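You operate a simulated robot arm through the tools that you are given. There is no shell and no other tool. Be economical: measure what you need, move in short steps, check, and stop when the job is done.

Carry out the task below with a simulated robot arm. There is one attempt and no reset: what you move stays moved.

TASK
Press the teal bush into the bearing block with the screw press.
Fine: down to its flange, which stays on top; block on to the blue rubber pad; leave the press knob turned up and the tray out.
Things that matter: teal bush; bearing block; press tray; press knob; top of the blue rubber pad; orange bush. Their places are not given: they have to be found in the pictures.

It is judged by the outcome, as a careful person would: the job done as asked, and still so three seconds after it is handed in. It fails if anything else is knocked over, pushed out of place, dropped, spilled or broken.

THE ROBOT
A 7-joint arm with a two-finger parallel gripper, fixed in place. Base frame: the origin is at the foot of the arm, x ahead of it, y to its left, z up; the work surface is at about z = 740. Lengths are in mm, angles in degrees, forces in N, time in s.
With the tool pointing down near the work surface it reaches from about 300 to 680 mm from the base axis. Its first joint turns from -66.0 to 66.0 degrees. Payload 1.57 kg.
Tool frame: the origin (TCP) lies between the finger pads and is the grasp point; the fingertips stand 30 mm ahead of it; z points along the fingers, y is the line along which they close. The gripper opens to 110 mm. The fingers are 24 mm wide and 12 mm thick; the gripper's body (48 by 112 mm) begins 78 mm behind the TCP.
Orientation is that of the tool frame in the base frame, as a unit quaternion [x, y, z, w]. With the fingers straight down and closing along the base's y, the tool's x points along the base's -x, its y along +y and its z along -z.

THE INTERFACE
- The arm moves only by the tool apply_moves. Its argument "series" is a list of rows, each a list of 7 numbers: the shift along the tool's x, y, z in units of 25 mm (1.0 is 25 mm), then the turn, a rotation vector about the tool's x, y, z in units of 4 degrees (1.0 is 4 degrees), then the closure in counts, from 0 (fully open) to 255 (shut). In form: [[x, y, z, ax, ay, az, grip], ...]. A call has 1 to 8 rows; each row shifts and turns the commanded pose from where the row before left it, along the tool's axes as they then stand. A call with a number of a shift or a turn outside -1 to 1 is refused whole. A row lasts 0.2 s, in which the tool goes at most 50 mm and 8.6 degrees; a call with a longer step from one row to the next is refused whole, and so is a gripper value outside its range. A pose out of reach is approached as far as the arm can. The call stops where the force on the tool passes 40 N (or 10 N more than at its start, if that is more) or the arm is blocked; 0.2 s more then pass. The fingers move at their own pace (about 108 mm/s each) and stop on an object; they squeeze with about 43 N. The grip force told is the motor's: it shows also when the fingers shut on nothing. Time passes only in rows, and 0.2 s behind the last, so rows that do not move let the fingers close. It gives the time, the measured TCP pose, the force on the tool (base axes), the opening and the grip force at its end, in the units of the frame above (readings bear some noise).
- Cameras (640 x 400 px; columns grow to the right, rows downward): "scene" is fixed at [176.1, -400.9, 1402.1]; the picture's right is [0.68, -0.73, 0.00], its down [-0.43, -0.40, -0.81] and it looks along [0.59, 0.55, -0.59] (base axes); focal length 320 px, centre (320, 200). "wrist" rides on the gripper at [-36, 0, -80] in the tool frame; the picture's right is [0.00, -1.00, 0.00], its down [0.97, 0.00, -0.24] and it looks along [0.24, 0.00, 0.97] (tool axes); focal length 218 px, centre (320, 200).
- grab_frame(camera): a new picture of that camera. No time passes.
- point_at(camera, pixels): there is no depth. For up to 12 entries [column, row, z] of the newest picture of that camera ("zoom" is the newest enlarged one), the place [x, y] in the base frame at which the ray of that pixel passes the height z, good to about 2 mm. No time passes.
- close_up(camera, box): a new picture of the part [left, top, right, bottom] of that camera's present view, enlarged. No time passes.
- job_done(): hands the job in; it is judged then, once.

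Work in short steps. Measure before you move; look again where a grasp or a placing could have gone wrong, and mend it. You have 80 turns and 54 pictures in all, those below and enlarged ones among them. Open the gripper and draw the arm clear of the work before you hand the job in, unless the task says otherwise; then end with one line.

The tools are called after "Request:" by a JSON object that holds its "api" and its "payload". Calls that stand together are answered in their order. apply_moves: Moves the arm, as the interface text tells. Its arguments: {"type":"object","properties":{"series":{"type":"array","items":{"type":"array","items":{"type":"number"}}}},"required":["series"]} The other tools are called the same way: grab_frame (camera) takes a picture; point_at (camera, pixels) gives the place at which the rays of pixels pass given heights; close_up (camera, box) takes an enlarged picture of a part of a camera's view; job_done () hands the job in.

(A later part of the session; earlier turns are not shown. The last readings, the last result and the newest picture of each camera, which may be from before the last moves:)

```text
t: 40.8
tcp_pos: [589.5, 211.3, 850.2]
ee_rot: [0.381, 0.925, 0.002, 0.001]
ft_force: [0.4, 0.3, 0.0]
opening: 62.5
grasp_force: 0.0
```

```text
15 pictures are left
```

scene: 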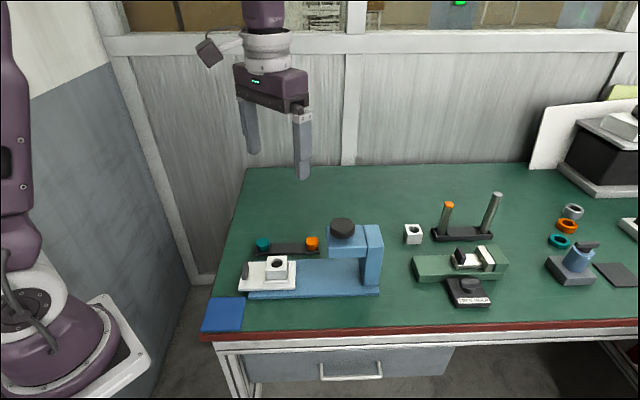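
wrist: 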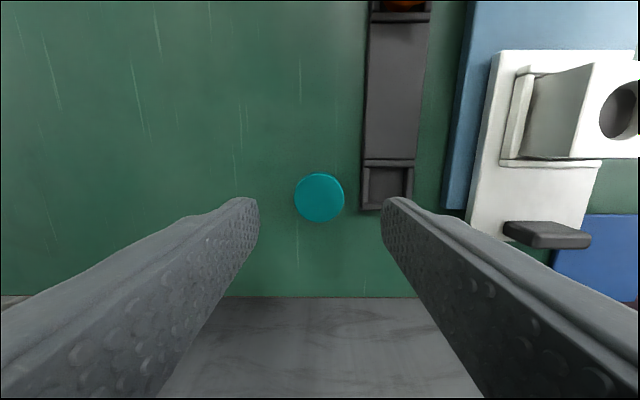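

Bush centred at (320,198). Descending to grip the flange with the tips at about z 759, just above the rack wall height.

Request:
{"api": "apply_moves", "payload": {"series": [[0.03, 0, 0.6, 0, 0, 0, 140], [0, 0, 0.6, 0, 0, 0, 140], [0, 0, 0.6, 0, 0, 0, 140], [0, 0, 0.4, 0, 0, 0, 140], [0, 0, 0.24, 0, 0, 0, 140], [0, 0, 0, 0, 0, 0, 140]]}}

Request:
{"api": "apply_moves", "payload": {"series": [[0, 0, 0, 0, 0, 0, 255], [0, 0, 0, 0, 0, 0, 255], [0, 0, 0, 0, 0, 0, 255], [0, 0, -0.4, 0, 0, 0, 255], [0, 0, -1, 0, 0, 0, 255], [0, 0, -1, 0, 0, 0, 255], [0, 0, -1, 0, 0, 0, 255], [0, 0, 0, 0, 0, 0, 255]]}}

Request:
{"api": "close_up", "payload": {"camera": "scene", "box": [240, 160, 310, 280]}}

```text
t: 42.2
tcp_pos: [589.0, 213.0, 789.3]
ee_rot: [0.381, 0.925, 0.002, 0.001]
ft_force: [0.3, -0.9, 0.9]
opening: 49.3
grasp_force: 0.0
```

```text
t: 44.0
tcp_pos: [588.1, 212.6, 875.5]
ee_rot: [0.381, 0.925, 0.001, 0.0]
ft_force: [-1.0, -1.0, -0.4]
opening: 36.1
grasp_force: 42.9
```

```text
3.33 times, centred on (275, 220) of scene
```

zoom: 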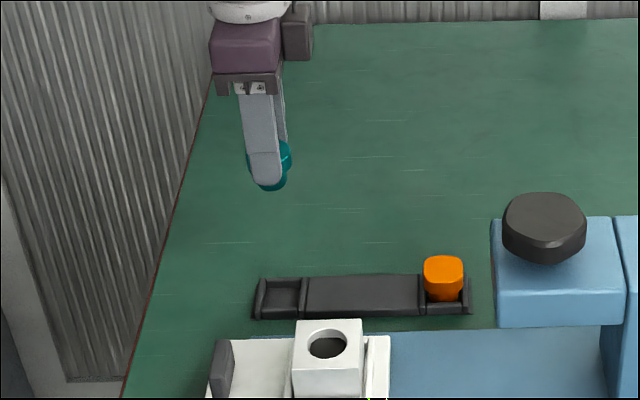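

Held upright. Moving above the bore.

Request:
{"api": "apply_moves", "payload": {"series": [[-0.319, -0.953, 0, 0, 0, 0, 255], [-0.319, -0.953, 0, 0, 0, 0, 255], [-0.319, -0.953, 0, 0, 0, 0, 255], [-0.319, -0.953, 0, 0, 0, 0, 255], [-0.319, -0.953, 0, 0, 0, 0, 255], [-0.319, -0.953, 0, 0, 0, 0, 255], [-0.319, -0.953, 0, 0, 0, 0, 255], [0, 0, 0.4, 0, 0, 0.05, 255]]}}

Request:
{"api": "close_up", "payload": {"camera": "scene", "box": [260, 235, 300, 275]}}

Request:
{"api": "close_up", "payload": {"camera": "wrist", "box": [260, 130, 380, 210]}}

```text
t: 45.8
tcp_pos: [510.3, 57.7, 864.7]
ee_rot: [0.383, 0.924, 0.001, 0.001]
ft_force: [0.0, -0.2, -1.3]
opening: 36.0
grasp_force: 42.2
```

```text
10.00 times, centred on (280, 255) of scene
```

zoom: 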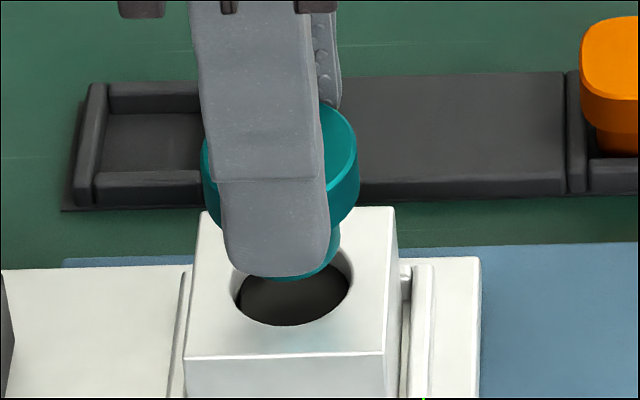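

```text
5.00 times, centred on (320, 170) of wrist
```

zoom: 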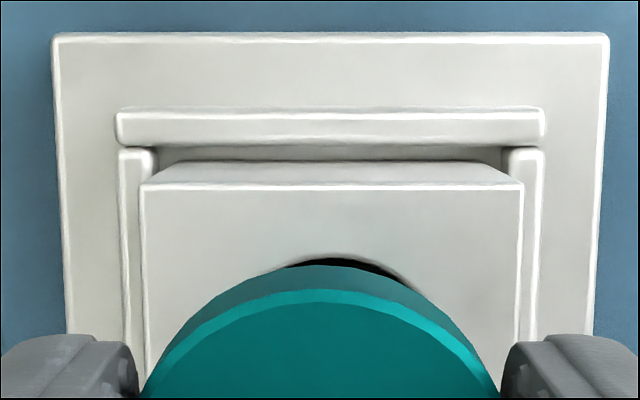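

Scene: bush bottom and bore columns both near 293, so x is aligned. The wrist block centre (col 331.5 vs 320) says y needs -1.4 mm. I'll correct and lower gently.

Request:
{"api": "apply_moves", "payload": {"series": [[0, -0.056, 0.2, 0, 0, 0, 255], [0, 0, 0.16, 0, 0, 0, 255], [0, 0, 0.06, 0, 0, 0, 255], [0, 0, 0.06, 0, 0, 0, 255], [0, 0, 0.04, 0, 0, 0, 255], [0, 0, 0.04, 0, 0, 0, 255]]}}

```text
t: 47.2
tcp_pos: [511.0, 54.2, 849.9]
ee_rot: [0.382, 0.924, 0.002, 0.001]
ft_force: [0.6, -0.6, 0.5]
opening: 35.9
grasp_force: 42.6
```

No contact with the bottom at about z 800, so the bush has entered the bore. Continuing down until resistance.

Request:
{"api": "apply_moves", "payload": {"series": [[0, 0, 0.06, 0, 0, 0, 255], [0, 0, 0.06, 0, 0, 0, 255], [0, 0, 0.04, 0, 0, 0, 255], [0, 0, 0.04, 0, 0, 0, 255], [0, 0, 0.04, 0, 0, 0, 255], [0, 0, 0, 0, 0, 0, 255]]}}

```text
t: 48.6
tcp_pos: [510.9, 54.3, 843.6]
ee_rot: [0.382, 0.924, 0.002, 0.0]
ft_force: [-0.4, -1.4, 12.4]
opening: 36.2
grasp_force: 42.8
```

Request:
{"api": "apply_moves", "payload": {"series": [[0, 0, 0.03, 0, 0, 0, 255], [0, 0, 0.02, 0, 0, 0, 255], [0, 0, 0, 0, 0, 0, 255]]}}

Request:
{"api": "close_up", "payload": {"camera": "scene", "box": [260, 235, 300, 275]}}

```text
t: 49.4
tcp_pos: [509.9, 54.3, 842.7]
ee_rot: [0.383, 0.924, 0.002, 0.001]
ft_force: [3.4, 3.3, 10.0]
opening: 36.2
grasp_force: 42.6
```

```text
10.00 times, centred on (280, 255) of scene
```

zoom: 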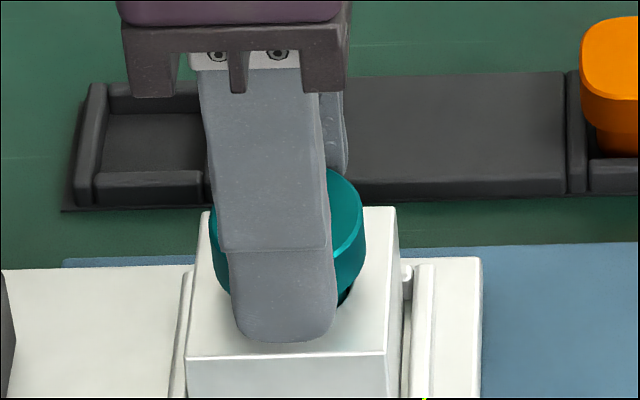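

The bush sits in the bore mouth. Releasing and checking.

Request:
{"api": "apply_moves", "payload": {"series": [[0, 0, 0, 0, 0, 0, 170], [0, 0, 0, 0, 0, 0, 140], [0, 0, 0, 0, 0, 0, 110], [0, 0, -0.6, 0, 0, 0, 90], [0, 0, -1, 0, 0, 0, 90], [0, 0, -1, 0, 0, 0, 90]]}}

Request:
{"api": "close_up", "payload": {"camera": "scene", "box": [230, 210, 390, 300]}}

```text
t: 50.8
tcp_pos: [508.7, 54.3, 909.7]
ee_rot: [0.383, 0.924, 0.001, 0.0]
ft_force: [0.6, -1.3, 0.5]
opening: 71.0
grasp_force: 0.1
```

```text
4.00 times, centred on (310, 255) of scene
```

zoom: 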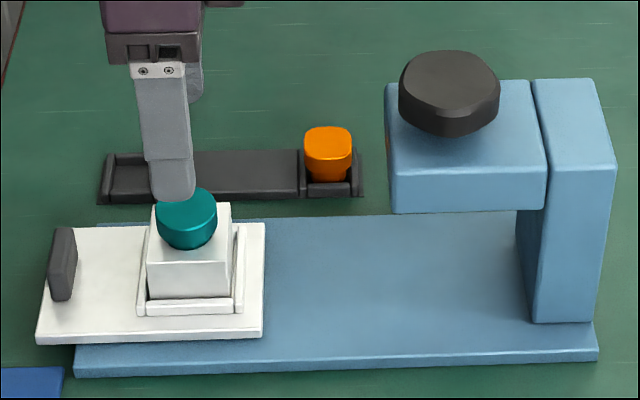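

The bush stands upright in the bore. Next the tray: I'll measure the handle and the head clearance.

Request:
{"api": "point_at", "payload": {"camera": "zoom", "pixels": [[393, 213, 830], [393, 213, 845], [393, 213, 860], [386, 85, 900], [450, 88, 925], [52, 232, 790], [75, 228, 790], [60, 300, 765], [38, 342, 756], [263, 335, 756], [187, 212, 830]]}}

Request:
{"api": "apply_moves", "payload": {"series": [[0.6, 0, -0.3, 0, 0, 0, 60], [0.9, 0, 0, 0, -1, 0, 60], [0.9, 0, 0, 0, -1, 0, 60], [0.8, 0, 0, 0, -1, 0, 60], [0, 0, 0, 0, -1, 0, 60], [0, 0, 0, 0, -1, 0, 60], [0, 0, 0, 0, -1, 0, 60], [0, 0, 0, 0, 0, 0, 60]]}}

Request:
{"api": "grab_frame", "payload": {"camera": "wrist"}}

```text
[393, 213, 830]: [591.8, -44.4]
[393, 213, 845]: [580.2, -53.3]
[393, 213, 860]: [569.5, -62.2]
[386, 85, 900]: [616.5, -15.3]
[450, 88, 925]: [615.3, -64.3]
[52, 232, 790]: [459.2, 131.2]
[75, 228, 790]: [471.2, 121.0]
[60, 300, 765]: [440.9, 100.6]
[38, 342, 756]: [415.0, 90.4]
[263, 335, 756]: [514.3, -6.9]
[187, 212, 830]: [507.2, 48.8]
```

```text
t: 52.6
tcp_pos: [454.5, 107.5, 912.4]
ee_rot: [0.377, 0.905, -0.078, 0.182]
ft_force: [0.7, -0.6, 0.1]
opening: 84.1
grasp_force: 0.0
out of reach, approached as far as the arm can: row 7
```

```text
9 pictures are left
```

wrist: 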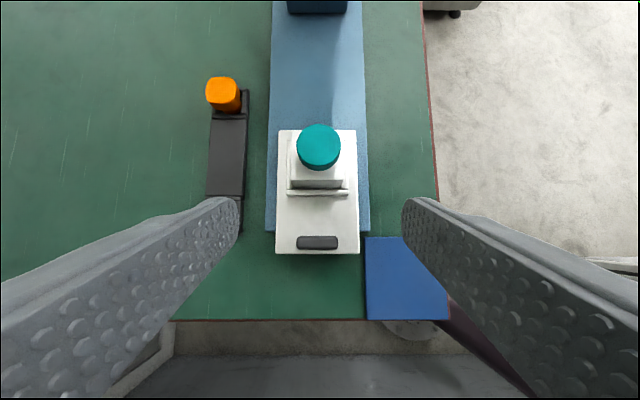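

Handle: n 383–418, outer face at about X -232; the head underside is at about z 850, above the bush top at 828. I'll push the tray from outside the handle with closed, vertical fingers, which keeps the gripper clear of the head.

Request:
{"api": "apply_moves", "payload": {"series": [[0, 0, 0, 0, 1, 0, 150], [0, 0, 0, 0, 1, 0, 200], [0, 0, 0, 0, 1, 0, 255], [0, 0, 0, 0, 1, 0, 255], [0, 0, 0, 0, 1, 0, 255], [0.5, 0.05, 0, 0, 0.7, 0, 255], [0.8, 0.05, 0, 0, 0, 0, 255], [0, 0, 0, 0, 0, 0, 255]]}}

```text
t: 54.4
tcp_pos: [433.6, 135.1, 911.5]
ee_rot: [0.383, 0.924, -0.002, 0.011]
ft_force: [0.0, 0.5, 0.7]
opening: 0.0
grasp_force: 21.4
```

Request:
{"api": "apply_moves", "payload": {"series": [[0, -0.05, 0.9, 0, 0.32, 0, 255], [0, 0, 0.9, 0, 0, 0, 255], [0, 0, 0.9, 0, 0, 0, 255], [0, 0, 0.9, 0, 0, 0, 255], [0, 0, 0.9, 0, 0, 0, 255], [0, 0, 0, 0, 0, 0, 255]]}}

Request:
{"api": "close_up", "payload": {"camera": "scene", "box": [210, 220, 310, 310]}}

```text
t: 55.8
tcp_pos: [433.7, 132.1, 797.1]
ee_rot: [0.383, 0.924, 0.002, 0.0]
ft_force: [0.0, -1.6, 0.4]
opening: 0.0
grasp_force: 21.5
```

```text
4.44 times, centred on (260, 265) of scene
```

zoom: 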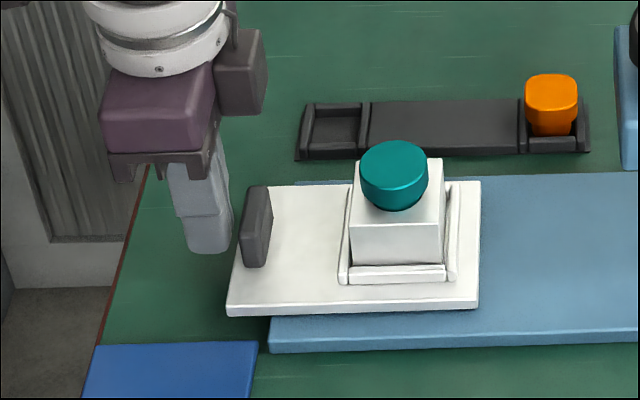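

Fingers are just outside the handle. Pushing the tray in slowly along -x.

Request:
{"api": "apply_moves", "payload": {"series": [[-0.3, 0, 0, 0, 0, 0, 255], [-0.3, 0, 0, 0, 0, 0, 255], [-0.4, 0, 0, 0, 0, 0, 255], [-0.4, 0, 0, 0, 0, 0, 255], [-0.4, 0, 0, 0, 0, 0, 255], [-0.4, 0, 0, 0, 0, 0, 255], [-0.4, 0, 0, 0, 0, 0, 255], [-0.4, 0, 0, 0, 0, 0, 255]]}}

Request:
{"api": "apply_moves", "payload": {"series": [[-0.4, 0, 0, 0, 0, 0, 255], [-0.4, 0, 0, 0, 0, 0, 255], [-0.4, 0, 0, 0, 0, 0, 255], [-0.4, 0, 0, 0, 0, 0, 255], [-0.4, 0, 0, 0, 0, 0, 255]]}}

Request:
{"api": "close_up", "payload": {"camera": "scene", "box": [230, 210, 390, 310]}}

```text
t: 57.6
tcp_pos: [486.2, 78.4, 797.7]
ee_rot: [0.382, 0.924, 0.001, 0.0]
ft_force: [0.2, -0.5, 1.5]
opening: 0.1
grasp_force: 21.4
```

```text
t: 58.8
tcp_pos: [520.5, 42.9, 799.1]
ee_rot: [0.383, 0.924, 0.001, -0.001]
ft_force: [0.2, 1.5, 0.3]
opening: 0.0
grasp_force: 20.2
```

```text
4.00 times, centred on (310, 260) of scene
```

zoom: 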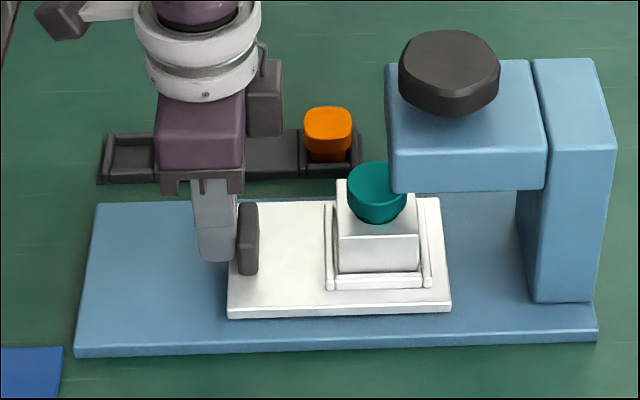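

All clear: the camera housing is about 65 mm from the head and about 40 mm of travel is left. Continuing until the tray stops.

Request:
{"api": "apply_moves", "payload": {"series": [[-0.4, 0, 0, 0, 0, 0, 255], [-0.4, 0, 0, 0, 0, 0, 255], [-0.4, 0, 0, 0, 0, 0, 255], [-0.2, 0, 0, 0, 0, 0, 255], [-0.1, 0, 0, 0, 0, 0, 255], [-0.1, 0, 0, 0, 0, 0, 255]]}}

```text
t: 60.2
tcp_pos: [549.2, 15.2, 798.5]
ee_rot: [0.382, 0.924, 0.002, -0.001]
ft_force: [0.2, 0.3, -0.6]
opening: 0.0
grasp_force: 20.9
```

Request:
{"api": "apply_moves", "payload": {"series": [[-0.08, 0, 0, 0, 0, 0, 255], [-0.08, 0, 0, 0, 0, 0, 255], [-0.08, 0, 0, 0, 0, 0, 255], [-0.08, 0, 0, 0, 0, 0, 255], [0, 0, 0, 0, 0, 0, 255]]}}

```text
t: 61.2
tcp_pos: [551.0, 14.0, 798.0]
ee_rot: [0.382, 0.924, 0.003, -0.007]
ft_force: [-2.6, 4.2, 1.3]
opening: 0.1
grasp_force: 21.3
stopped in row 5: the force on the tool passed its limit (the readings are from after the stop); the commanded pose is now the measured one
```

The tray hit its end stop. Backing off, lifting, and moving over the knob.

Request:
{"api": "apply_moves", "payload": {"series": [[0.6, 0, 0, 0, 0.2, 0, 255], [0.4, 0, -0.8, 0, 0, 0, 200], [0, 0, -1, 0, 0, 0, 100], [0, 0, -1, 0, 0, 0, 50], [0, 0, -1, 0, 0, 0, 50], [0, 0, -1, 0, 0, 0, 50], [0, 0, -1, 0, 0, 0, 50], [0, 0, -1, 0, 0, 0, 50]]}}

Request:
{"api": "apply_moves", "payload": {"series": [[0, 0, -1, 0, 0, 0, 50], [0, 0, -1, 0, 0, 0, 50], [-1, 0, 0, 0, 0, 0, 50], [-1, 0, 0, 0, 0, 0, 50], [-1, 0, 0, 0, 0, 0, 50], [-1, 0, 0, 0, 0, 0, 50], [-0.9, 0, 0, 0, 0, 0, 50], [0, 0, 0, 0, 0, 0, 50]]}}

Request:
{"api": "grab_frame", "payload": {"camera": "wrist"}}

```text
t: 63.0
tcp_pos: [536.5, 28.8, 967.5]
ee_rot: [0.382, 0.924, 0.005, -0.012]
ft_force: [0.8, 0.3, -0.1]
opening: 88.3
grasp_force: 0.1
```

```text
t: 64.8
tcp_pos: [625.5, -59.7, 1014.1]
ee_rot: [0.382, 0.924, 0.005, -0.012]
ft_force: [-1.3, -1.3, 0.7]
opening: 88.5
grasp_force: 0.1
```

```text
6 pictures are left
```

wrist: 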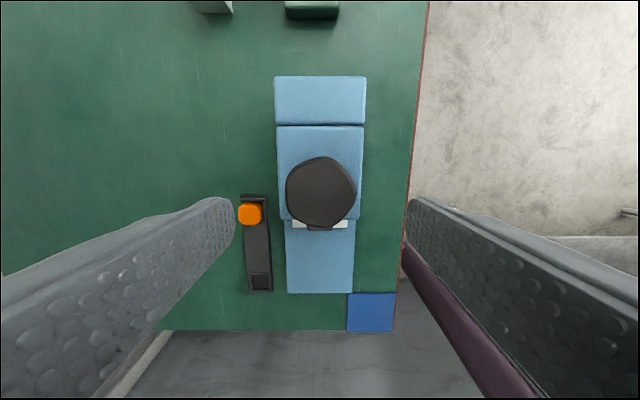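

The knob is centred at (321,191) under the gripper, about 54 mm wide. I'll fix the small tilt, then wind the wrist back with the gripper open to get a long clockwise stroke.

Request:
{"api": "apply_moves", "payload": {"series": [[0, 0, 0, 0, -0.37, -1, 50], [0, 0, 0, 0, 0, -1, 50], [0, 0, 0, 0, 0, -1, 50], [0, 0, 0, 0, 0, -1, 50], [0, 0, 0, 0, 0, -1, 50], [0, 0, 0, 0, 0, -1, 50], [0, 0, 0, 0, 0, -1, 50], [0, 0, 0, 0, 0, -1, 50]]}}

Request:
{"api": "apply_moves", "payload": {"series": [[0, 0, 0, 0, 0, -1, 50], [0, 0, 0, 0, 0, -1, 50], [0, 0, 0, 0, 0, -1, 50], [0, 0, 0, 0, 0, -1, 50], [0, 0, 0, 0, 0, -1, 50], [0, 0, 0, 0, 0, -1, 50], [0, 0, 0, 0, 0, -1, 50], [0, 0, 0, 0, 0, -1, 50]]}}

Request:
{"api": "apply_moves", "payload": {"series": [[0, 0, 0, 0, 0, -1, 50], [0, 0, 0, 0, 0, -1, 50], [0, 0, 0, 0, 0, -1, 50], [0, 0, 0, 0, 0, -1, 50], [0, 0, 0, 0, 0, -1, 50], [0, 0, 0, 0, 0, -1, 50], [0, 0, 0, 0, 0, -1, 50], [0, 0, 0, 0, 0, -1, 50]]}}

Request:
{"api": "apply_moves", "payload": {"series": [[0, 0, 0, 0, 0, -1, 50], [0, 0, 0, 0, 0, -1, 50], [0, 0, 0, 0, 0, -1, 50], [0, 0, 0, 0, 0, -1, 50], [0, 0, 0, 0, 0, -1, 50], [0, 0, 0, 0, 0, -1, 50], [0, 0, 0, 0, 0, -1, 50], [0, 0, 0, 0, 0, -1, 50]]}}

```text
t: 66.6
tcp_pos: [625.2, -60.7, 1014.4]
ee_rot: [0.112, 0.994, 0.0, 0.0]
ft_force: [0.0, -0.4, -0.5]
opening: 88.1
grasp_force: 0.1
```

```text
t: 68.4
tcp_pos: [625.1, -59.6, 1014.2]
ee_rot: [-0.167, 0.986, 0.0, 0.0]
ft_force: [-0.3, -0.2, 0.5]
opening: 88.3
grasp_force: 0.1
```

```text
t: 70.2
tcp_pos: [625.2, -59.0, 1014.6]
ee_rot: [-0.432, 0.902, 0.0, 0.0]
ft_force: [0.2, 0.2, 0.1]
opening: 88.5
grasp_force: 0.0
```

```text
t: 72.0
tcp_pos: [625.3, -58.8, 1015.8]
ee_rot: [-0.663, 0.749, 0.0, -0.001]
ft_force: [0.1, 0.2, -0.4]
opening: 88.5
grasp_force: 0.1
```

Wrist wound back to yaw -83° without hitting a limit. Descending onto the knob and closing.

Request:
{"api": "apply_moves", "payload": {"series": [[0, 0, 0.8, 0, 0, 0, 60], [0, 0, 0.8, 0, 0, 0, 70], [0, 0, 0.6, 0, 0, 0, 80], [0, 0, 0.4, 0, 0, 0, 80], [0, 0, 0.2, 0, 0, 0, 80], [0, 0, 0, 0, 0, 0, 255], [0, 0, 0, 0, 0, 0, 255], [0, 0, 0, 0, 0, 0, 255]]}}

Request:
{"api": "close_up", "payload": {"camera": "scene", "box": [290, 190, 400, 290]}}

```text
t: 73.8
tcp_pos: [622.4, -58.9, 943.9]
ee_rot: [-0.664, 0.748, 0.004, -0.003]
ft_force: [-34.8, 5.0, 4.3]
opening: 57.3
grasp_force: 45.3
```

```text
4.00 times, centred on (345, 240) of scene
```

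zoom: 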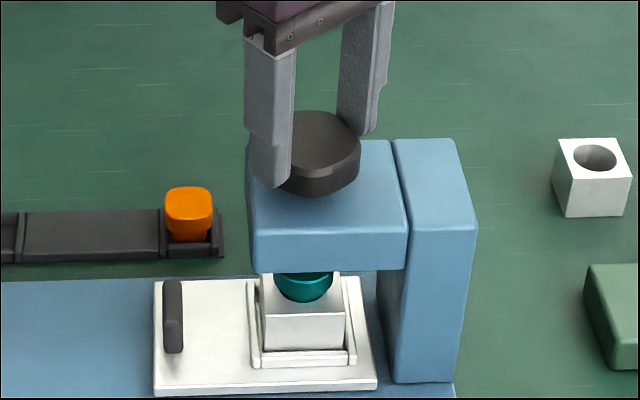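

Knob gripped at opening 57, but the tool is pushed 35 N along -x by a centring offset. I'll shift 3.5 mm to relieve it, then start a clockwise turn.

Request:
{"api": "apply_moves", "payload": {"series": [[0, 0.14, 0, 0, 0, 0, 255], [0, 0, 0, 0, 0, 0, 255]]}}

Request:
{"api": "apply_moves", "payload": {"series": [[0, 0, 0, 0, 0, 1, 255], [0, 0, 0, 0, 0, 1, 255], [0, 0, 0, 0, 0, 1, 255], [0, 0, 0, 0, 0, 1, 255], [0, 0, 0, 0, 0, 1, 255], [0, 0, 0, 0, 0, 1, 255], [0, 0, 0, 0, 0, 1, 255], [0, 0, 0, 0, 0, 1, 255]]}}

```text
t: 74.4
tcp_pos: [621.8, -59.8, 944.2]
ee_rot: [-0.663, 0.749, 0.0, 0.0]
ft_force: [-8.9, -1.0, -18.1]
opening: 57.1
grasp_force: 44.9
```

```text
t: 76.2
tcp_pos: [620.5, -58.7, 945.4]
ee_rot: [-0.431, 0.902, 0.002, 0.0]
ft_force: [-27.4, -2.3, -0.4]
opening: 57.2
grasp_force: 44.9
```

Request:
{"api": "apply_moves", "payload": {"series": [[0.06, 0.075, 0, 0, 0, 0, 255], [0, 0, 0, 0, 0, 1, 255], [0, 0, 0, 0, 0, 1, 255], [0, 0, 0, 0, 0, 1, 255], [0, 0, 0, 0, 0, 1, 255], [0, 0, 0, 0, 0, 1, 255], [0, 0, 0, 0, 0, 1, 255], [0, 0, 0, 0, 0, 1, 255]]}}

Request:
{"api": "apply_moves", "payload": {"series": [[0, 0, 0, 0, 0, 1, 255], [0, 0, 0, 0, 0, 1, 255], [0, 0, 0, 0, 0, 1, 255], [0, 0, 0, 0, 0, 1, 255], [0, 0, 0, 0, 0, 1, 255], [0, 0, 0, 0, 0, 1, 255], [0, 0, 0, 0, 0, 1, 255], [0, 0, 0, 0, 0, 1, 255]]}}

Request:
{"api": "close_up", "payload": {"camera": "scene", "box": [290, 190, 400, 290]}}

```text
t: 78.0
tcp_pos: [618.4, -57.9, 944.4]
ee_rot: [-0.2, 0.98, 0.001, 0.001]
ft_force: [4.6, 8.9, 2.1]
opening: 56.8
grasp_force: 44.9
```

```text
t: 79.8
tcp_pos: [620.8, -56.7, 944.4]
ee_rot: [0.077, 0.997, 0.002, 0.0]
ft_force: [4.7, 30.3, 2.6]
opening: 57.1
grasp_force: 45.2
```

```text
4.00 times, centred on (345, 240) of scene
```

zoom: 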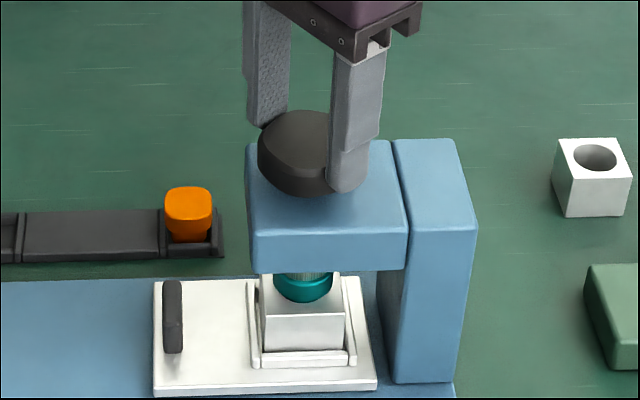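

The ram has come down onto the bush flange, so clockwise is down. Relieving the side force and continuing to turn.

Request:
{"api": "apply_moves", "payload": {"series": [[0, 0.12, 0, 0, 0, 0, 255], [0, 0, 0, 0, 0, 1, 255], [0, 0, 0, 0, 0, 1, 255], [0, 0, 0, 0, 0, 1, 255], [0, 0, 0, 0, 0, 1, 255], [0, 0, 0, 0, 0, 1, 255], [0, 0, 0, 0, 0, 1, 255], [0, 0, 0, 0, 0, 1, 255]]}}

Request:
{"api": "apply_moves", "payload": {"series": [[0, 0, 0, 0, 0, 1, 255], [0, 0, 0, 0, 0, 1, 255], [0, 0, 0, 0, 0, 1, 255], [0, 0, 0, 0, 0, 1, 255], [0, 0, 0, 0, 0, 1, 255], [0, 0, 0, 0, 0, 1, 255], [0, 0, 0, 0, 0, 1, 255], [0, 0, 0, 0, 0, 1, 255]]}}

Request:
{"api": "apply_moves", "payload": {"series": [[0, 0, 0, 0, 0, 1, 255], [0, 0, 0, 0, 0, 1, 255], [0, 0, 0, 0, 0, 1, 255], [0, 0, 0, 0, 0, 1, 255], [0, 0, 0, 0, 0, 1, 255], [0, 0, 0, 0, 0, 1, 255], [0, 0, 0, 0, 0, 1, 255], [0, 0, 0, 0, 0, 1, 255]]}}

```text
t: 81.6
tcp_pos: [619.4, -53.9, 944.1]
ee_rot: [0.317, 0.948, 0.001, 0.0]
ft_force: [9.9, 20.3, -4.0]
opening: 57.1
grasp_force: 45.2
```

```text
t: 83.4
tcp_pos: [620.9, -54.0, 944.5]
ee_rot: [0.566, 0.824, 0.003, 0.001]
ft_force: [25.0, 28.4, 5.7]
opening: 57.3
grasp_force: 45.2
```

```text
t: 85.2
tcp_pos: [621.3, -58.3, 944.2]
ee_rot: [0.772, 0.636, 0.001, 0.004]
ft_force: [38.1, 6.7, -2.9]
opening: 56.9
grasp_force: 44.9
```

Side force stays along tool +y, so I'll relieve it by shifting y and keep turning.

Request:
{"api": "apply_moves", "payload": {"series": [[0, 0.14, 0, 0, 0, 0, 255], [0, 0, 0, 0, 0, 1, 255], [0, 0, 0, 0, 0, 1, 255], [-0.01, 0, 0, 0, 0, 1, 255], [-0.01, 0, 0, 0, 0, 1, 255], [-0.01, 0, 0, 0, 0, 1, 255], [-0.01, 0, 0, 0, 0, 1, 255], [-0.01, 0, 0, 0, 0, 1, 255]]}}

Request:
{"api": "close_up", "payload": {"camera": "scene", "box": [330, 235, 400, 290]}}

```text
t: 87.0
tcp_pos: [621.8, -57.3, 943.8]
ee_rot: [0.903, 0.431, -0.001, -0.002]
ft_force: [-4.2, 0.4, -6.1]
opening: 57.3
grasp_force: 45.5
```

```text
7.27 times, centred on (365, 262) of scene
```

zoom: 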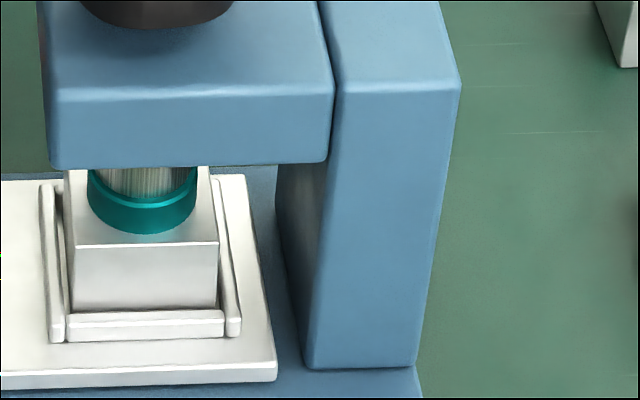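

The flange now appears seated on the block: its front-bottom is at row 233, against about 231 expected for contact. A few more degrees will confirm it's hard down.

Request:
{"api": "apply_moves", "payload": {"series": [[-0.01, 0, 0, 0, 0, 1, 255], [-0.01, 0, 0, 0, 0, 1, 255], [-0.01, 0, 0, 0, 0, 1, 255], [-0.01, 0, 0, 0, 0, 1, 255], [0, 0, 0, 0, 0, 0, 255]]}}

```text
t: 88.2
tcp_pos: [620.1, -58.0, 944.3]
ee_rot: [0.953, 0.302, 0.0, -0.001]
ft_force: [-11.2, 7.3, -5.9]
opening: 57.1
grasp_force: 44.7
```

No stall yet, so keep turning and watch for lag.

Request:
{"api": "apply_moves", "payload": {"series": [[0, 0, 0, 0, 0, 1, 255], [0, 0, 0, 0, 0, 1, 255], [0, 0, 0, 0, 0, 1, 255], [0, 0, 0, 0, 0, 1, 255], [0, 0, 0, 0, 0, 0, 255]]}}

```text
t: 89.4
tcp_pos: [621.8, -58.1, 945.0]
ee_rot: [0.986, 0.167, 0.0, 0.0]
ft_force: [-16.7, 15.3, -1.6]
opening: 57.1
grasp_force: 45.3
```

Request:
{"api": "apply_moves", "payload": {"series": [[0, 0, 0, 0, 0, 1, 255], [0, 0, 0, 0, 0, 1, 255], [0, 0, 0, 0, 0, 1, 255], [0, 0, 0, 0, 0, 1, 255], [0, 0, 0, 0, 0, 1, 255], [0, 0, 0, 0, 0, 1, 255], [0, 0, 0, 0, 0, 0, 255]]}}

Request:
{"api": "close_up", "payload": {"camera": "scene", "box": [330, 235, 400, 290]}}

```text
t: 91.0
tcp_pos: [621.6, -56.9, 944.5]
ee_rot: [0.999, -0.044, 0.001, 0.0]
ft_force: [-6.7, 22.8, 2.3]
opening: 57.2
grasp_force: 45.3
```

```text
7.27 times, centred on (365, 262) of scene
```

zoom: 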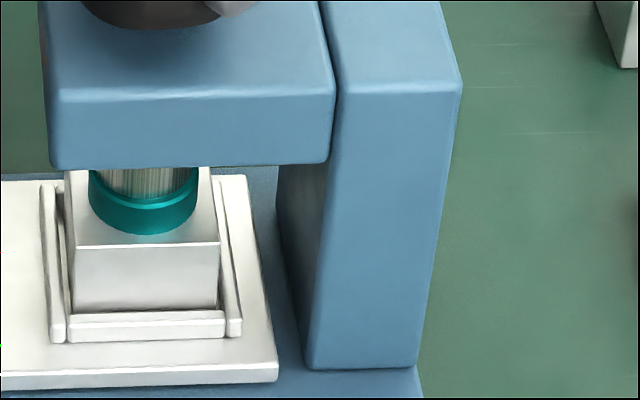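

Request:
{"api": "point_at", "payload": {"camera": "zoom", "pixels": [[145, 235, 804], [145, 235, 808], [145, 235, 812], [76, 246, 804], [219, 242, 804], [66, 172, 804], [210, 167, 804], [145, 209, 816], [145, 209, 820], [145, 209, 824], [197, 195, 816], [89, 195, 816]]}}

```text
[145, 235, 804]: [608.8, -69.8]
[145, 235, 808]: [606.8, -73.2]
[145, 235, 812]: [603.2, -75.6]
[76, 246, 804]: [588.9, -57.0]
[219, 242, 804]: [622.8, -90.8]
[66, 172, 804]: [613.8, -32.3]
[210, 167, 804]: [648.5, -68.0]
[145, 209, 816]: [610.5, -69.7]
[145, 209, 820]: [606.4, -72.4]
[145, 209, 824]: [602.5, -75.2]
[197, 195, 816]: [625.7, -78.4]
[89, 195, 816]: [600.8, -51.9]
```

The geometry puts the flange underside on the block top (z≈803–804). I'll turn a little further as a stall test, easing the side force.

Request:
{"api": "apply_moves", "payload": {"series": [[0, -0.08, 0, 0, 0, 1, 255], [0, 0, 0, 0, 0, 1, 255], [0, 0, 0, 0, 0, 1, 255], [0, 0, 0, 0, 0, 1, 255], [0, 0, 0, 0, 0, 1, 255], [0, 0, 0, 0, 0, 1, 255], [0, 0, 0, 0, 0, 1, 255], [0, 0, 0, 0, 0, 0, 255]]}}

```text
t: 92.8
tcp_pos: [621.3, -56.2, 944.5]
ee_rot: [0.976, -0.217, 0.0, -0.001]
ft_force: [-9.0, 4.6, -6.1]
opening: 57.1
grasp_force: 44.6
out of reach, approached as far as the arm can: row 6, 7
```

Wrist limit reached at yaw 205°, with the flange seated. Now unscrewing counter-clockwise the full way back.

Request:
{"api": "apply_moves", "payload": {"series": [[0, 0, 0, 0, 0, -1, 255], [0, 0, 0, 0, 0, -1, 255], [0, 0, 0, 0, 0, -1, 255], [0, 0, 0, 0, 0, -1, 255], [0, 0, 0, 0, 0, -1, 255], [0, 0, 0, 0, 0, -1, 255], [0, 0, 0, 0, 0, -1, 255], [0, 0, 0, 0, 0, -1, 255]]}}

Request:
{"api": "apply_moves", "payload": {"series": [[0, 0, 0, 0, 0, -1, 255], [0, 0, 0, 0, 0, -1, 255], [0, 0, 0, 0, 0, -1, 255], [0, 0, 0, 0, 0, -1, 255], [0, 0, 0, 0, 0, -1, 255], [0, 0, 0, 0, 0, -1, 255], [0, 0, 0, 0, 0, -1, 255], [0, 0, 0, 0, 0, -1, 255]]}}

Request:
{"api": "apply_moves", "payload": {"series": [[0, 0, 0, 0, 0, -1, 255], [0, 0, 0, 0, 0, -1, 255], [0, 0, 0, 0, 0, -1, 255], [0, 0, 0, 0, 0, -1, 255], [0, 0, 0, 0, 0, -1, 255], [0, 0, 0, 0, 0, -1, 255], [0, 0, 0, 0, 0, -1, 255], [0, 0, 0, 0, 0, -1, 255]]}}

```text
t: 94.6
tcp_pos: [621.7, -56.1, 943.9]
ee_rot: [0.998, 0.062, -0.001, -0.002]
ft_force: [-22.1, -3.2, -28.2]
opening: 57.3
grasp_force: 45.2
```

```text
t: 96.4
tcp_pos: [621.9, -56.6, 943.6]
ee_rot: [0.942, 0.335, 0.0, -0.001]
ft_force: [-14.2, -14.7, -32.1]
opening: 57.4
grasp_force: 45.3
```

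```text
t: 98.2
tcp_pos: [622.6, -58.1, 944.1]
ee_rot: [0.814, 0.582, 0.0, 0.0]
ft_force: [-8.3, -22.3, -23.6]
opening: 57.3
grasp_force: 44.6
```

Relieving residual forces slightly and continuing to unscrew.

Request:
{"api": "apply_moves", "payload": {"series": [[-0.06, 0, 0.05, 0, 0, -1, 255], [0, 0, 0, 0, 0, -1, 255], [0, 0, 0, 0, 0, -1, 255], [0, 0, 0, 0, 0, -1, 255], [0, 0, 0, 0, 0, -1, 255], [0, 0, 0, 0, 0, -1, 255], [0, 0, 0, 0, 0, -1, 255], [0, 0, 0, 0, 0, -1, 255]]}}

Request:
{"api": "apply_moves", "payload": {"series": [[0, 0, 0, 0, 0, -1, 255], [0, 0, 0, 0, 0, -1, 255], [0, 0, 0, 0, 0, -1, 255], [0, 0, 0, 0, 0, -1, 255], [0, 0, 0, 0, 0, -1, 255], [0, 0, 0, 0, 0, -1, 255], [0, 0, 0, 0, 0, -1, 255], [0, 0, 0, 0, 0, -1, 255]]}}

Request:
{"api": "apply_moves", "payload": {"series": [[0, 0, 0, 0, 0, -1, 255], [0, 0, 0, 0, 0, -1, 255], [0, 0, 0, 0, 0, -1, 255], [0, 0, 0, 0, 0, -1, 255], [0, 0, 0, 0, 0, -1, 255], [0, 0, 0, 0, 0, -1, 255], [0, 0, 0, 0, 0, -1, 255], [0, 0, 0, 0, 0, -1, 255]]}}

```text
t: 100.0
tcp_pos: [620.9, -58.7, 944.8]
ee_rot: [0.621, 0.784, 0.002, 0.002]
ft_force: [15.9, -7.7, 12.1]
opening: 57.0
grasp_force: 45.1
```

```text
t: 101.8
tcp_pos: [622.8, -57.5, 944.3]
ee_rot: [0.381, 0.925, 0.0, 0.002]
ft_force: [19.6, -4.0, 28.3]
opening: 57.1
grasp_force: 45.7
```

```text
t: 103.6
tcp_pos: [620.4, -56.3, 941.0]
ee_rot: [0.112, 0.994, 0.002, -0.003]
ft_force: [7.8, 8.9, -10.8]
opening: 57.2
grasp_force: 45.3
```

Forces are modest. Continuing the last ~96°.

Request:
{"api": "apply_moves", "payload": {"series": [[0, 0, 0, 0, 0, -1, 255], [0, 0, 0, 0, 0, -1, 255], [0, 0, 0, 0, 0, -1, 255], [0, 0, 0, 0, 0, -1, 255], [0, 0, 0, 0, 0, -1, 255], [0, 0, 0, 0, 0, -1, 255], [0, 0, 0, 0, 0, -1, 255], [0, 0, 0, 0, 0, -1, 255]]}}

Request:
{"api": "apply_moves", "payload": {"series": [[0, 0, 0, 0, 0, -1, 255], [0, 0, 0, 0, 0, -1, 255], [0, 0, 0, 0, 0, -1, 255], [0, 0, 0, 0, 0, -1, 255], [0, 0, 0, 0, 0, -1, 255], [0, 0, 0, 0, 0, -1, 255], [0, 0, 0, 0, 0, -1, 255], [0, 0, 0, 0, 0, -1, 255]]}}

Request:
{"api": "apply_moves", "payload": {"series": [[0, 0, 0, 0, 0, -1, 255], [0, 0, 0, 0, 0, -1, 255], [0, 0, 0, 0, 0, -1, 255], [0, 0, 0, 0, 0, -1, 255], [0, 0, 0, 0, 0, -1, 255], [0, 0, 0, 0, 0, -1, 255], [0, 0, 0, 0, 0, -1, 255], [0, 0, 0, 0, 0, -1, 255]]}}

```text
t: 105.4
tcp_pos: [621.8, -56.3, 945.4]
ee_rot: [-0.167, 0.986, 0.0, 0.0]
ft_force: [2.3, 14.8, 3.5]
opening: 56.9
grasp_force: 45.0
```

```text
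t: 107.2
tcp_pos: [620.4, -57.5, 942.8]
ee_rot: [-0.431, 0.902, 0.0, 0.0]
ft_force: [-0.2, 0.4, -5.5]
opening: 57.3
grasp_force: 44.7
```

```text
t: 109.0
tcp_pos: [621.8, -58.3, 943.2]
ee_rot: [-0.664, 0.748, -0.001, 0.001]
ft_force: [10.8, -6.1, -3.2]
opening: 56.9
grasp_force: 44.9
```

Adding one extra turn segment for margin. Then release, lift, and rotate back to the working yaw.

Request:
{"api": "apply_moves", "payload": {"series": [[0, 0, 0, 0, 0, -1, 255], [0, 0, 0, 0, 0, -1, 255], [0, 0, 0, 0, 0, -1, 255], [0, 0, 0, 0, 0, -1, 255], [0, 0, 0, 0, 0, -1, 255], [0, 0, 0, 0, 0, -1, 255], [0, 0, 0, 0, 0, -1, 255], [0, 0, 0, 0, 0, -1, 255]]}}

Request:
{"api": "apply_moves", "payload": {"series": [[0, 0, 0, 0, 0, 0, 150], [0, 0, 0, 0, 0, 0, 60], [0, 0, 0, 0, 0, 0, 60], [0, 0, -1, 0, 0, 0, 60], [0, 0, -1, 0, 0, 0, 60], [0, 0, -1, 0, 0, 0, 60], [0, 0, 0, 0, 0, 1, 60], [0, 0, 0, 0, 0, 1, 60]]}}

Request:
{"api": "apply_moves", "payload": {"series": [[0, 0, 0, 0, 0, 1, 60], [0, 0, 0, 0, 0, 1, 60], [0, 0, 0, 0, 0, 1, 60], [0, 0, 0, 0, 0, 1, 60], [0, 0, 0, 0, 0, 1, 60], [0, 0, 0, 0, 0, 1, 60], [0, 0, 0, 0, 0, 1, 60], [0, 0, 0, 0, 0, 1, 60]]}}

Request:
{"api": "apply_moves", "payload": {"series": [[0, 0, 0, 0, 0, 1, 60], [0, 0, 0, 0, 0, 1, 60], [0, 0, 0, 0, 0, 1, 60], [0, 0, 0, 0, 0, 1, 60], [0, 0, 0, 0, 0, 1, 60], [0, 0, 0, 0, 0, 1, 60], [0, 0, 0, 0, 0, 1, 60], [0, 0, 0, 0, 0, 1, 60]]}}

Request:
{"api": "apply_moves", "payload": {"series": [[0, 0, 0, 0, 0, 1, 60], [0, 0, 0, 0, 0, 1, 60], [0, 0, 0, 0, 0, 1, 60], [0, 0, 0, 0, 0, 1, 60], [0, 0, 0, 0, 0, 1, 60], [0, 0, 0, 0, 0, 1, 60], [0, 0, 0, 0, 0, 1, 60], [0, 0, 0, 0, 0, 1, 60]]}}

Request:
{"api": "apply_moves", "payload": {"series": [[0, 0, 0, 0, 0, 1, 60], [0, 0, 0, 0, 0, 1, 60], [0, 0, 0, 0, 0, 1, 60], [0, 0, 0, 0, 0, 1, 60], [0, 0, 0, 0, 0, 1, 60], [0, 0, 0, 0, 0, 1, 60], [0, 0, 0, 0, 0, 1, 60], [0, 0, 0, 0, 0, 1, 60]]}}

```text
t: 110.8
tcp_pos: [622.1, -56.5, 942.7]
ee_rot: [0.844, -0.536, 0.001, -0.002]
ft_force: [25.6, 0.7, 1.4]
opening: 57.5
grasp_force: 44.8
```

```text
t: 112.6
tcp_pos: [620.7, -56.8, 1018.0]
ee_rot: [0.804, -0.595, 0.0, 0.0]
ft_force: [-0.2, 0.9, 0.4]
opening: 84.2
grasp_force: 0.1
```

```text
t: 114.4
tcp_pos: [620.1, -56.9, 1018.8]
ee_rot: [-0.609, 0.793, 0.0, -0.001]
ft_force: [-0.1, 0.0, -0.2]
opening: 84.3
grasp_force: 0.0
```

```text
t: 116.2
tcp_pos: [621.7, -58.5, 1017.9]
ee_rot: [-0.366, 0.93, 0.0, 0.0]
ft_force: [0.3, 0.7, -0.7]
opening: 84.3
grasp_force: 0.0
```

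```text
t: 118.0
tcp_pos: [621.3, -57.3, 1017.3]
ee_rot: [-0.095, 0.995, 0.002, 0.0]
ft_force: [-0.3, 0.5, 0.6]
opening: 83.9
grasp_force: 0.1
```

```text
t: 119.8
tcp_pos: [621.9, -58.3, 1018.0]
ee_rot: [0.182, 0.983, 0.001, 0.0]
ft_force: [-0.3, 0.4, -0.1]
opening: 84.4
grasp_force: 0.0
```

Request:
{"api": "apply_moves", "payload": {"series": [[0, 0, 0, 0, 0, 1, 60], [0, 0, 0, 0, 0, 1, 60], [0, 0, 0, 0, 0, 1, 60], [0, 0, 0, 0, 0, 1, 60], [0, 0, 0, 0, 0, 1, 60], [0, 0, 0, 0, 0, 1, 60], [1, 0, 0, 0, 0, 0, 90], [1, 0.08, 0, 0, 0, 0, 90]]}}

Request:
{"api": "apply_moves", "payload": {"series": [[1, 0, 0, 0, 0, 0, 90], [1, 0, 0, 0, 0, 0, 90], [0, 0, 0, 0, -1, 0, 90], [0, 0, 0, 0, -1, 0, 90], [0, 0, 0, 0, -1, 0, 90], [0, 0, 0, 0, -1, 0, 90], [0, 0, 0, 0, -1, 0, 90], [0, 0, 0, 0, -1, 0, 90]]}}

```text
t: 121.6
tcp_pos: [586.3, -21.3, 1018.0]
ee_rot: [0.382, 0.924, 0.001, 0.0]
ft_force: [-0.5, 0.0, -0.4]
opening: 71.1
grasp_force: 0.1
```

```text
t: 123.4
tcp_pos: [551.9, 14.2, 1017.8]
ee_rot: [0.374, 0.904, -0.078, 0.192]
ft_force: [-0.1, -0.2, -0.3]
opening: 71.3
grasp_force: 0.1
```

Descending toward the handle with the tilted tool, then one check picture.

Request:
{"api": "apply_moves", "payload": {"series": [[0.357, 0, 0.918, 0, 0, 0, 90], [0.357, 0, 0.918, 0, 0, 0, 90], [0.357, 0, 0.918, 0, 0, 0, 90], [0.357, 0, 0.918, 0, 0, 0, 90], [0.357, 0, 0.918, 0, 0, 0, 90], [0.357, 0, 0.918, 0, 0, 0, 90], [0.357, 0, 0.918, 0, 0, 0, 90], [0.357, 0, 0.918, 0, 0, 0, 90]]}}

Request:
{"api": "close_up", "payload": {"camera": "scene", "box": [290, 215, 400, 300]}}

```text
t: 125.2
tcp_pos: [558.3, 7.9, 822.4]
ee_rot: [0.373, 0.904, -0.078, 0.193]
ft_force: [-0.2, -1.1, 0.7]
opening: 71.3
grasp_force: 0.0
```

```text
4.71 times, centred on (345, 258) of scene
```

zoom: 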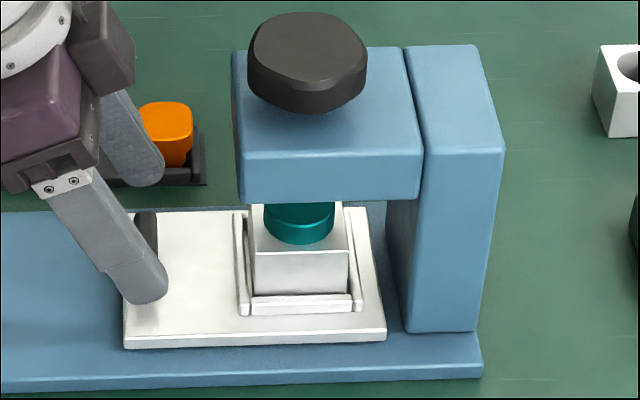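

Ram is fully up, the flange is seated, and the handle lies between the fingers. Final descent, then close on the handle.

Request:
{"api": "apply_moves", "payload": {"series": [[0.18, 0, 0.46, 0, 0, 0, 100], [0.15, 0, 0.4, 0, 0, 0, 110], [0, 0, 0, 0, 0, 0, 255], [0, 0, 0, 0, 0, 0, 255], [0, 0, 0, 0, 0, 0, 255], [0, 0, 0, 0, 0, 0, 255]]}}

```text
t: 126.6
tcp_pos: [558.6, 6.9, 798.7]
ee_rot: [0.375, 0.904, -0.081, 0.191]
ft_force: [-7.7, -7.6, 3.4]
opening: 39.8
grasp_force: 44.8
```

Handle gripped at 39.8 mm. Pulling the tray out along +x, straightening the tool as it nears the base.

Request:
{"api": "apply_moves", "payload": {"series": [[0.2, -0.03, -0.09, 0, 0, 0, 255], [0.365, 0, -0.163, 0, 0, 0, 255], [0.365, 0, -0.163, 0, 0, 0, 255], [0.365, 0, -0.163, 0, 0, 0, 255], [0.365, 0, -0.163, 0, 0, 0, 255], [0.365, 0, -0.163, 0, 0, 0, 255], [0.365, 0, -0.163, 0, 0, 0, 255], [0.365, 0, -0.163, 0, 0, 0, 255]]}}

Request:
{"api": "apply_moves", "payload": {"series": [[0.365, 0, -0.163, 0, 0.75, 0, 255], [0.373, 0, -0.143, 0, 0.75, 0, 255], [0.38, 0, -0.124, 0, 0.75, 0, 255], [0.386, 0, -0.104, 0, 0.75, 0, 255], [0.391, 0, -0.083, 0, 0.75, 0, 255], [0.395, 0, -0.063, 0, 0.75, 0, 255]]}}

```text
t: 128.6
tcp_pos: [505.1, 61.2, 798.4]
ee_rot: [0.373, 0.905, -0.078, 0.191]
ft_force: [2.7, 2.1, -4.7]
opening: 39.7
grasp_force: 44.4
stopped in row 8: the force on the tool passed its limit (the readings are from after the stop); the commanded pose is now the measured one
```

```text
t: 130.0
tcp_pos: [460.2, 103.7, 800.7]
ee_rot: [0.38, 0.924, -0.019, 0.048]
ft_force: [8.7, 7.8, 5.4]
opening: 39.8
grasp_force: 44.8
```

Request:
{"api": "apply_moves", "payload": {"series": [[0.3, 0, -0.03, 0, 0.6, 0, 255], [0.2, 0, -0.02, 0, 0.6, 0, 255], [0.1, 0, 0, 0, 0, 0, 255], [0.1, 0, 0, 0, 0, 0, 255], [0.1, 0, 0, 0, 0, 0, 255], [0, 0, 0, 0, 0, 0, 255]]}}

```text
t: 131.4
tcp_pos: [451.1, 113.9, 799.4]
ee_rot: [0.382, 0.924, -0.003, 0.013]
ft_force: [34.9, -10.5, 5.7]
opening: 39.6
grasp_force: 44.5
```

The tray is at its outer stop (35 N reaction). Releasing the handle, lifting, and positioning to view both the block and the pad with the last picture.

Request:
{"api": "apply_moves", "payload": {"series": [[-0.06, 0, 0, 0, 0, 0, 255], [0, 0, 0, 0, 0, 0, 150], [0, 0, 0, 0, 0, 0, 80], [0, 0, -0.6, 0, 0.37, 0, 50], [0, 0, -1, 0, 0, 0, 0], [0, 0, -1, 0, 0, 0, 0], [0, 0, -1, 0, 0, 0, 0], [0, 0, -1, 0, 0, 0, 0]]}}

Request:
{"api": "apply_moves", "payload": {"series": [[0, -0.5, -1, 0, 0, 0, 0], [-0.3, -0.5, -1, 0, 0, 0, 0], [-0.3, -0.5, -1, 0, 0, 0, 0], [-0.3, -0.5, 0, 0, 0, 0, 0], [-0.3, 0, 0, 0, 0, 0, 0], [0, 0, 0, 0, 0, 0, 0]]}}

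Request:
{"api": "grab_frame", "payload": {"camera": "wrist"}}

```text
t: 133.2
tcp_pos: [448.9, 115.6, 914.8]
ee_rot: [0.381, 0.925, 0.002, -0.004]
ft_force: [0.2, 0.2, 0.3]
opening: 109.9
grasp_force: 0.0
```

```text
t: 134.6
tcp_pos: [434.3, 59.2, 989.6]
ee_rot: [0.381, 0.925, 0.001, -0.002]
ft_force: [0.1, -0.3, -0.6]
opening: 109.9
grasp_force: 0.0
```

```text
0 pictures are left
```

wrist: 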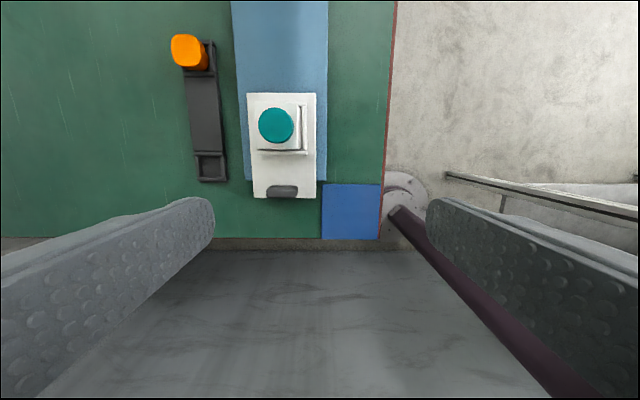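

The bush is seated in the block at (276,125); pad corners are (322,184), (380,184), (379,239) and (321,238). Measuring both.

Request:
{"api": "point_at", "payload": {"camera": "wrist", "pixels": [[276, 125, 815], [322, 184, 744], [380, 184, 744], [379, 239, 744], [321, 238, 744], [350, 211, 744], [283, 190, 790], [257, 149, 804], [301, 149, 804]]}}

```text
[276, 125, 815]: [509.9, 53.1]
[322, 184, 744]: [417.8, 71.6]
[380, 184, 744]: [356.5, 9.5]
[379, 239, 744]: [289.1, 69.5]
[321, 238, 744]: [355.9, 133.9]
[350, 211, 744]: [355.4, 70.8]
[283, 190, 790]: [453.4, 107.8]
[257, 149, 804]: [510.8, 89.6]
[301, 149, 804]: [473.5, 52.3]
```

Block centre is about (510,53.5) and the pad centre about (355,71). Moving over the block and descending with tips to about z 774, above the nest rails.

Request:
{"api": "apply_moves", "payload": {"series": [[-0.8, 0.7, 0, 0, 0, 0.05, 40], [-0.8, 0.7, 0, 0, 0, 0, 70], [-0.7, 0.62, 0, 0, 0, 0, 70], [0, 0, 0.9, 0, 0, 0, 70], [0, 0, 0.9, 0, 0, 0, 70], [0, 0, 0.9, 0, 0, 0, 70], [0, 0, 0.9, 0, 0, 0, 70], [0, 0, 0, 0, 0, 0, 70]]}}

Request:
{"api": "apply_moves", "payload": {"series": [[0, 0, 0.9, 0, 0, 0, 70], [0, 0, 0.9, 0, 0, 0, 70], [0, 0, 0.9, 0, 0, 0, 70], [0, 0, 0.7, 0, 0, 0, 70], [0, 0, 0.4, 0, 0, 0, 70], [0, 0, 0, 0, 0, 0, 70]]}}

```text
t: 136.4
tcp_pos: [509.9, 54.5, 899.2]
ee_rot: [0.382, 0.924, 0.002, -0.002]
ft_force: [0.3, 0.1, -0.5]
opening: 80.1
grasp_force: 0.0
```

```text
t: 137.8
tcp_pos: [509.5, 53.3, 803.5]
ee_rot: [0.383, 0.924, 0.002, -0.002]
ft_force: [-0.5, 0.5, -0.2]
opening: 79.9
grasp_force: 0.1
```

Positioned with no contact. Closing on the block.

Request:
{"api": "apply_moves", "payload": {"series": [[0, 0, 0, 0, 0, 0, 150], [0, 0, 0, 0, 0, 0, 255], [0, 0, 0, 0, 0, 0, 255], [0, 0, 0, 0, 0, 0, 255]]}}

Request:
{"api": "apply_moves", "payload": {"series": [[0, 0, -0.2, 0, 0, 0, 255], [0, 0, -0.4, 0, 0, 0, 255], [0, 0, -0.8, 0, 0, 0, 255], [0, 0, -0.8, 0, 0, 0, 255], [0, 0, 0, 0, 0, 0, 255]]}}

```text
t: 138.8
tcp_pos: [511.1, 54.9, 804.2]
ee_rot: [0.383, 0.924, 0.004, -0.002]
ft_force: [6.6, 6.5, -13.9]
opening: 66.6
grasp_force: 45.1
```

```text
t: 139.1
tcp_pos: [510.5, 55.9, 802.8]
ee_rot: [0.384, 0.923, 0.002, -0.004]
ft_force: [2.4, 3.2, -8.9]
opening: 66.8
grasp_force: 44.8
stopped in row 1: the force on the tool passed its limit (the readings are from after the stop); the commanded pose is now the measured one
```

Opening 66.6 means I pinched the nest rails rather than the block. Opening, raising 12 mm, and regripping above the rails.

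Request:
{"api": "apply_moves", "payload": {"series": [[0, 0, 0, 0, 0, 0, 150], [0, 0, 0, 0, 0, 0, 70], [0, 0, 0, 0, 0, 0, 70], [0, 0, -0.48, 0, 0, 0, 70], [0, 0, 0, 0, 0, 0, 100], [0, 0, 0, 0, 0, 0, 255], [0, 0, 0, 0, 0, 0, 255], [0, 0, 0, 0, 0, 0, 255]]}}

```text
t: 140.9
tcp_pos: [509.7, 55.5, 815.7]
ee_rot: [0.383, 0.924, 0.003, -0.004]
ft_force: [0.9, 0.9, 1.9]
opening: 49.4
grasp_force: 43.3
```

Opening 49.4, which is the block. Lifting.

Request:
{"api": "apply_moves", "payload": {"series": [[0, 0, -0.2, 0, 0, 0, 255], [0, 0, -0.4, 0, 0, 0, 255], [0, 0, -0.8, 0, 0, 0, 255], [0, 0, -0.8, 0, 0, 0, 255], [0, 0, -0.4, 0, 0, 0, 255], [0, 0, 0, 0, 0, 0, 255]]}}

```text
t: 142.3
tcp_pos: [509.3, 54.9, 880.8]
ee_rot: [0.382, 0.924, 0.002, -0.004]
ft_force: [0.2, -1.2, -1.9]
opening: 49.1
grasp_force: 43.3
```

Request:
{"api": "apply_moves", "payload": {"series": [[0, -0.98, 0, 0, -0.12, 0, 255], [0, -0.98, 0, 0, 0, 0, 255], [0, -0.98, 0, 0, 0, 0, 255], [0, -0.98, 0, 0, 0, 0, 255], [0.8, 0, 0, 0, 0, 0, 255], [0.8, 0, 0, 0, 0, 0, 255], [0.8, 0, 0, 0, 0, 0, 255], [0.8, 0, 0, 0, 0, 0, 255]]}}

Request:
{"api": "apply_moves", "payload": {"series": [[0.8, 0, 0, 0, 0, 0, 255], [0.83, 0, 0, 0, 0, 0, 255], [0, 0, 0, 0, 0, 0, 255]]}}

```text
t: 144.1
tcp_pos: [383.4, 41.2, 880.2]
ee_rot: [0.383, 0.924, 0.0, 0.001]
ft_force: [0.6, 0.7, -2.2]
opening: 49.5
grasp_force: 43.0
```

```text
t: 144.9
tcp_pos: [354.3, 70.1, 880.7]
ee_rot: [0.384, 0.923, 0.002, 0.0]
ft_force: [-0.4, -0.5, -1.8]
opening: 49.2
grasp_force: 43.0
5 turns are left
```

Over the pad centre. Lowering, with slow steps at the end.

Request:
{"api": "apply_moves", "payload": {"series": [[0, 0, 0.6, 0, 0, 0, 255], [0, 0, 0.6, 0, 0, 0, 255], [0, 0, 0.6, 0, 0, 0, 255], [0, 0, 0.4, 0, 0, 0, 255], [0, 0, 0.2, 0, 0, 0, 255], [0, 0, 0.1, 0, 0, 0, 255], [0, 0, 0, 0, 0, 0, 255]]}}

Request:
{"api": "apply_moves", "payload": {"series": [[0, 0, 0.06, 0, 0, 0, 255], [0, 0, 0.06, 0, 0, 0, 255], [0, 0, 0.06, 0, 0, 0, 255], [0, 0, 0.06, 0, 0, 0, 255], [0, 0, 0.06, 0, 0, 0, 255], [0, 0, 0.06, 0, 0, 0, 255], [0, 0, 0.06, 0, 0, 0, 255], [0, 0, 0, 0, 0, 0, 255]]}}

```text
t: 146.5
tcp_pos: [356.1, 71.7, 817.0]
ee_rot: [0.383, 0.924, 0.001, 0.0]
ft_force: [-0.3, -0.6, -2.2]
opening: 49.3
grasp_force: 43.1
```

```text
t: 148.3
tcp_pos: [355.4, 71.9, 807.5]
ee_rot: [0.383, 0.924, 0.002, 0.0]
ft_force: [0.9, 0.6, -2.1]
opening: 49.3
grasp_force: 42.6
4 turns are left
```

Request:
{"api": "apply_moves", "payload": {"series": [[0, 0, 0.06, 0, 0, 0, 255], [0, 0, 0.06, 0, 0, 0, 255], [0, 0, 0.06, 0, 0, 0, 255], [0, 0, 0.06, 0, 0, 0, 255], [0, 0, 0.06, 0, 0, 0, 255], [0, 0, 0.06, 0, 0, 0, 255], [0, 0, 0.06, 0, 0, 0, 255], [0, 0, 0.06, 0, 0, 0, 255]]}}

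```text
t: 150.1
tcp_pos: [355.4, 70.9, 796.2]
ee_rot: [0.383, 0.924, 0.001, 0.001]
ft_force: [-0.2, -0.7, 38.1]
opening: 49.6
grasp_force: 43.7
3 turns are left
```

Contact with the pad at 38 N. Easing 1.5 mm, opening, and retreating straight up.

Request:
{"api": "apply_moves", "payload": {"series": [[0, 0, -0.05, 0, 0, 0, 255], [0, 0, 0, 0, 0, 0, 180], [0, 0, 0, 0, 0, 0, 110], [0, 0, 0, 0, 0, 0, 70], [0, 0, -0.4, 0, 0, 0, 70], [0, 0, -0.9, 0, 0, 0, 70], [0, 0, -0.9, 0, 0, 0, 70], [0, 0, -0.9, 0, 0, 0, 70]]}}

Request:
{"api": "apply_moves", "payload": {"series": [[0, 0, -1, 0, 0, 0, 50], [0, 0, -1, 0, 0, 0, 50], [0, 0, -1, 0, 0, 0, 50], [0, 0, -1, 0, 0, 0, 50], [0, 0, 0, 0, 0, 0, 50]]}}

```text
t: 151.9
tcp_pos: [355.5, 70.5, 875.1]
ee_rot: [0.383, 0.924, 0.0, 0.0]
ft_force: [-0.7, 0.3, -0.1]
opening: 79.7
grasp_force: 0.1
```

```text
t: 153.1
tcp_pos: [355.9, 72.2, 972.8]
ee_rot: [0.383, 0.924, 0.0, 0.001]
ft_force: [0.1, 0.1, -1.2]
opening: 88.7
grasp_force: 0.0
2 turns are left
```

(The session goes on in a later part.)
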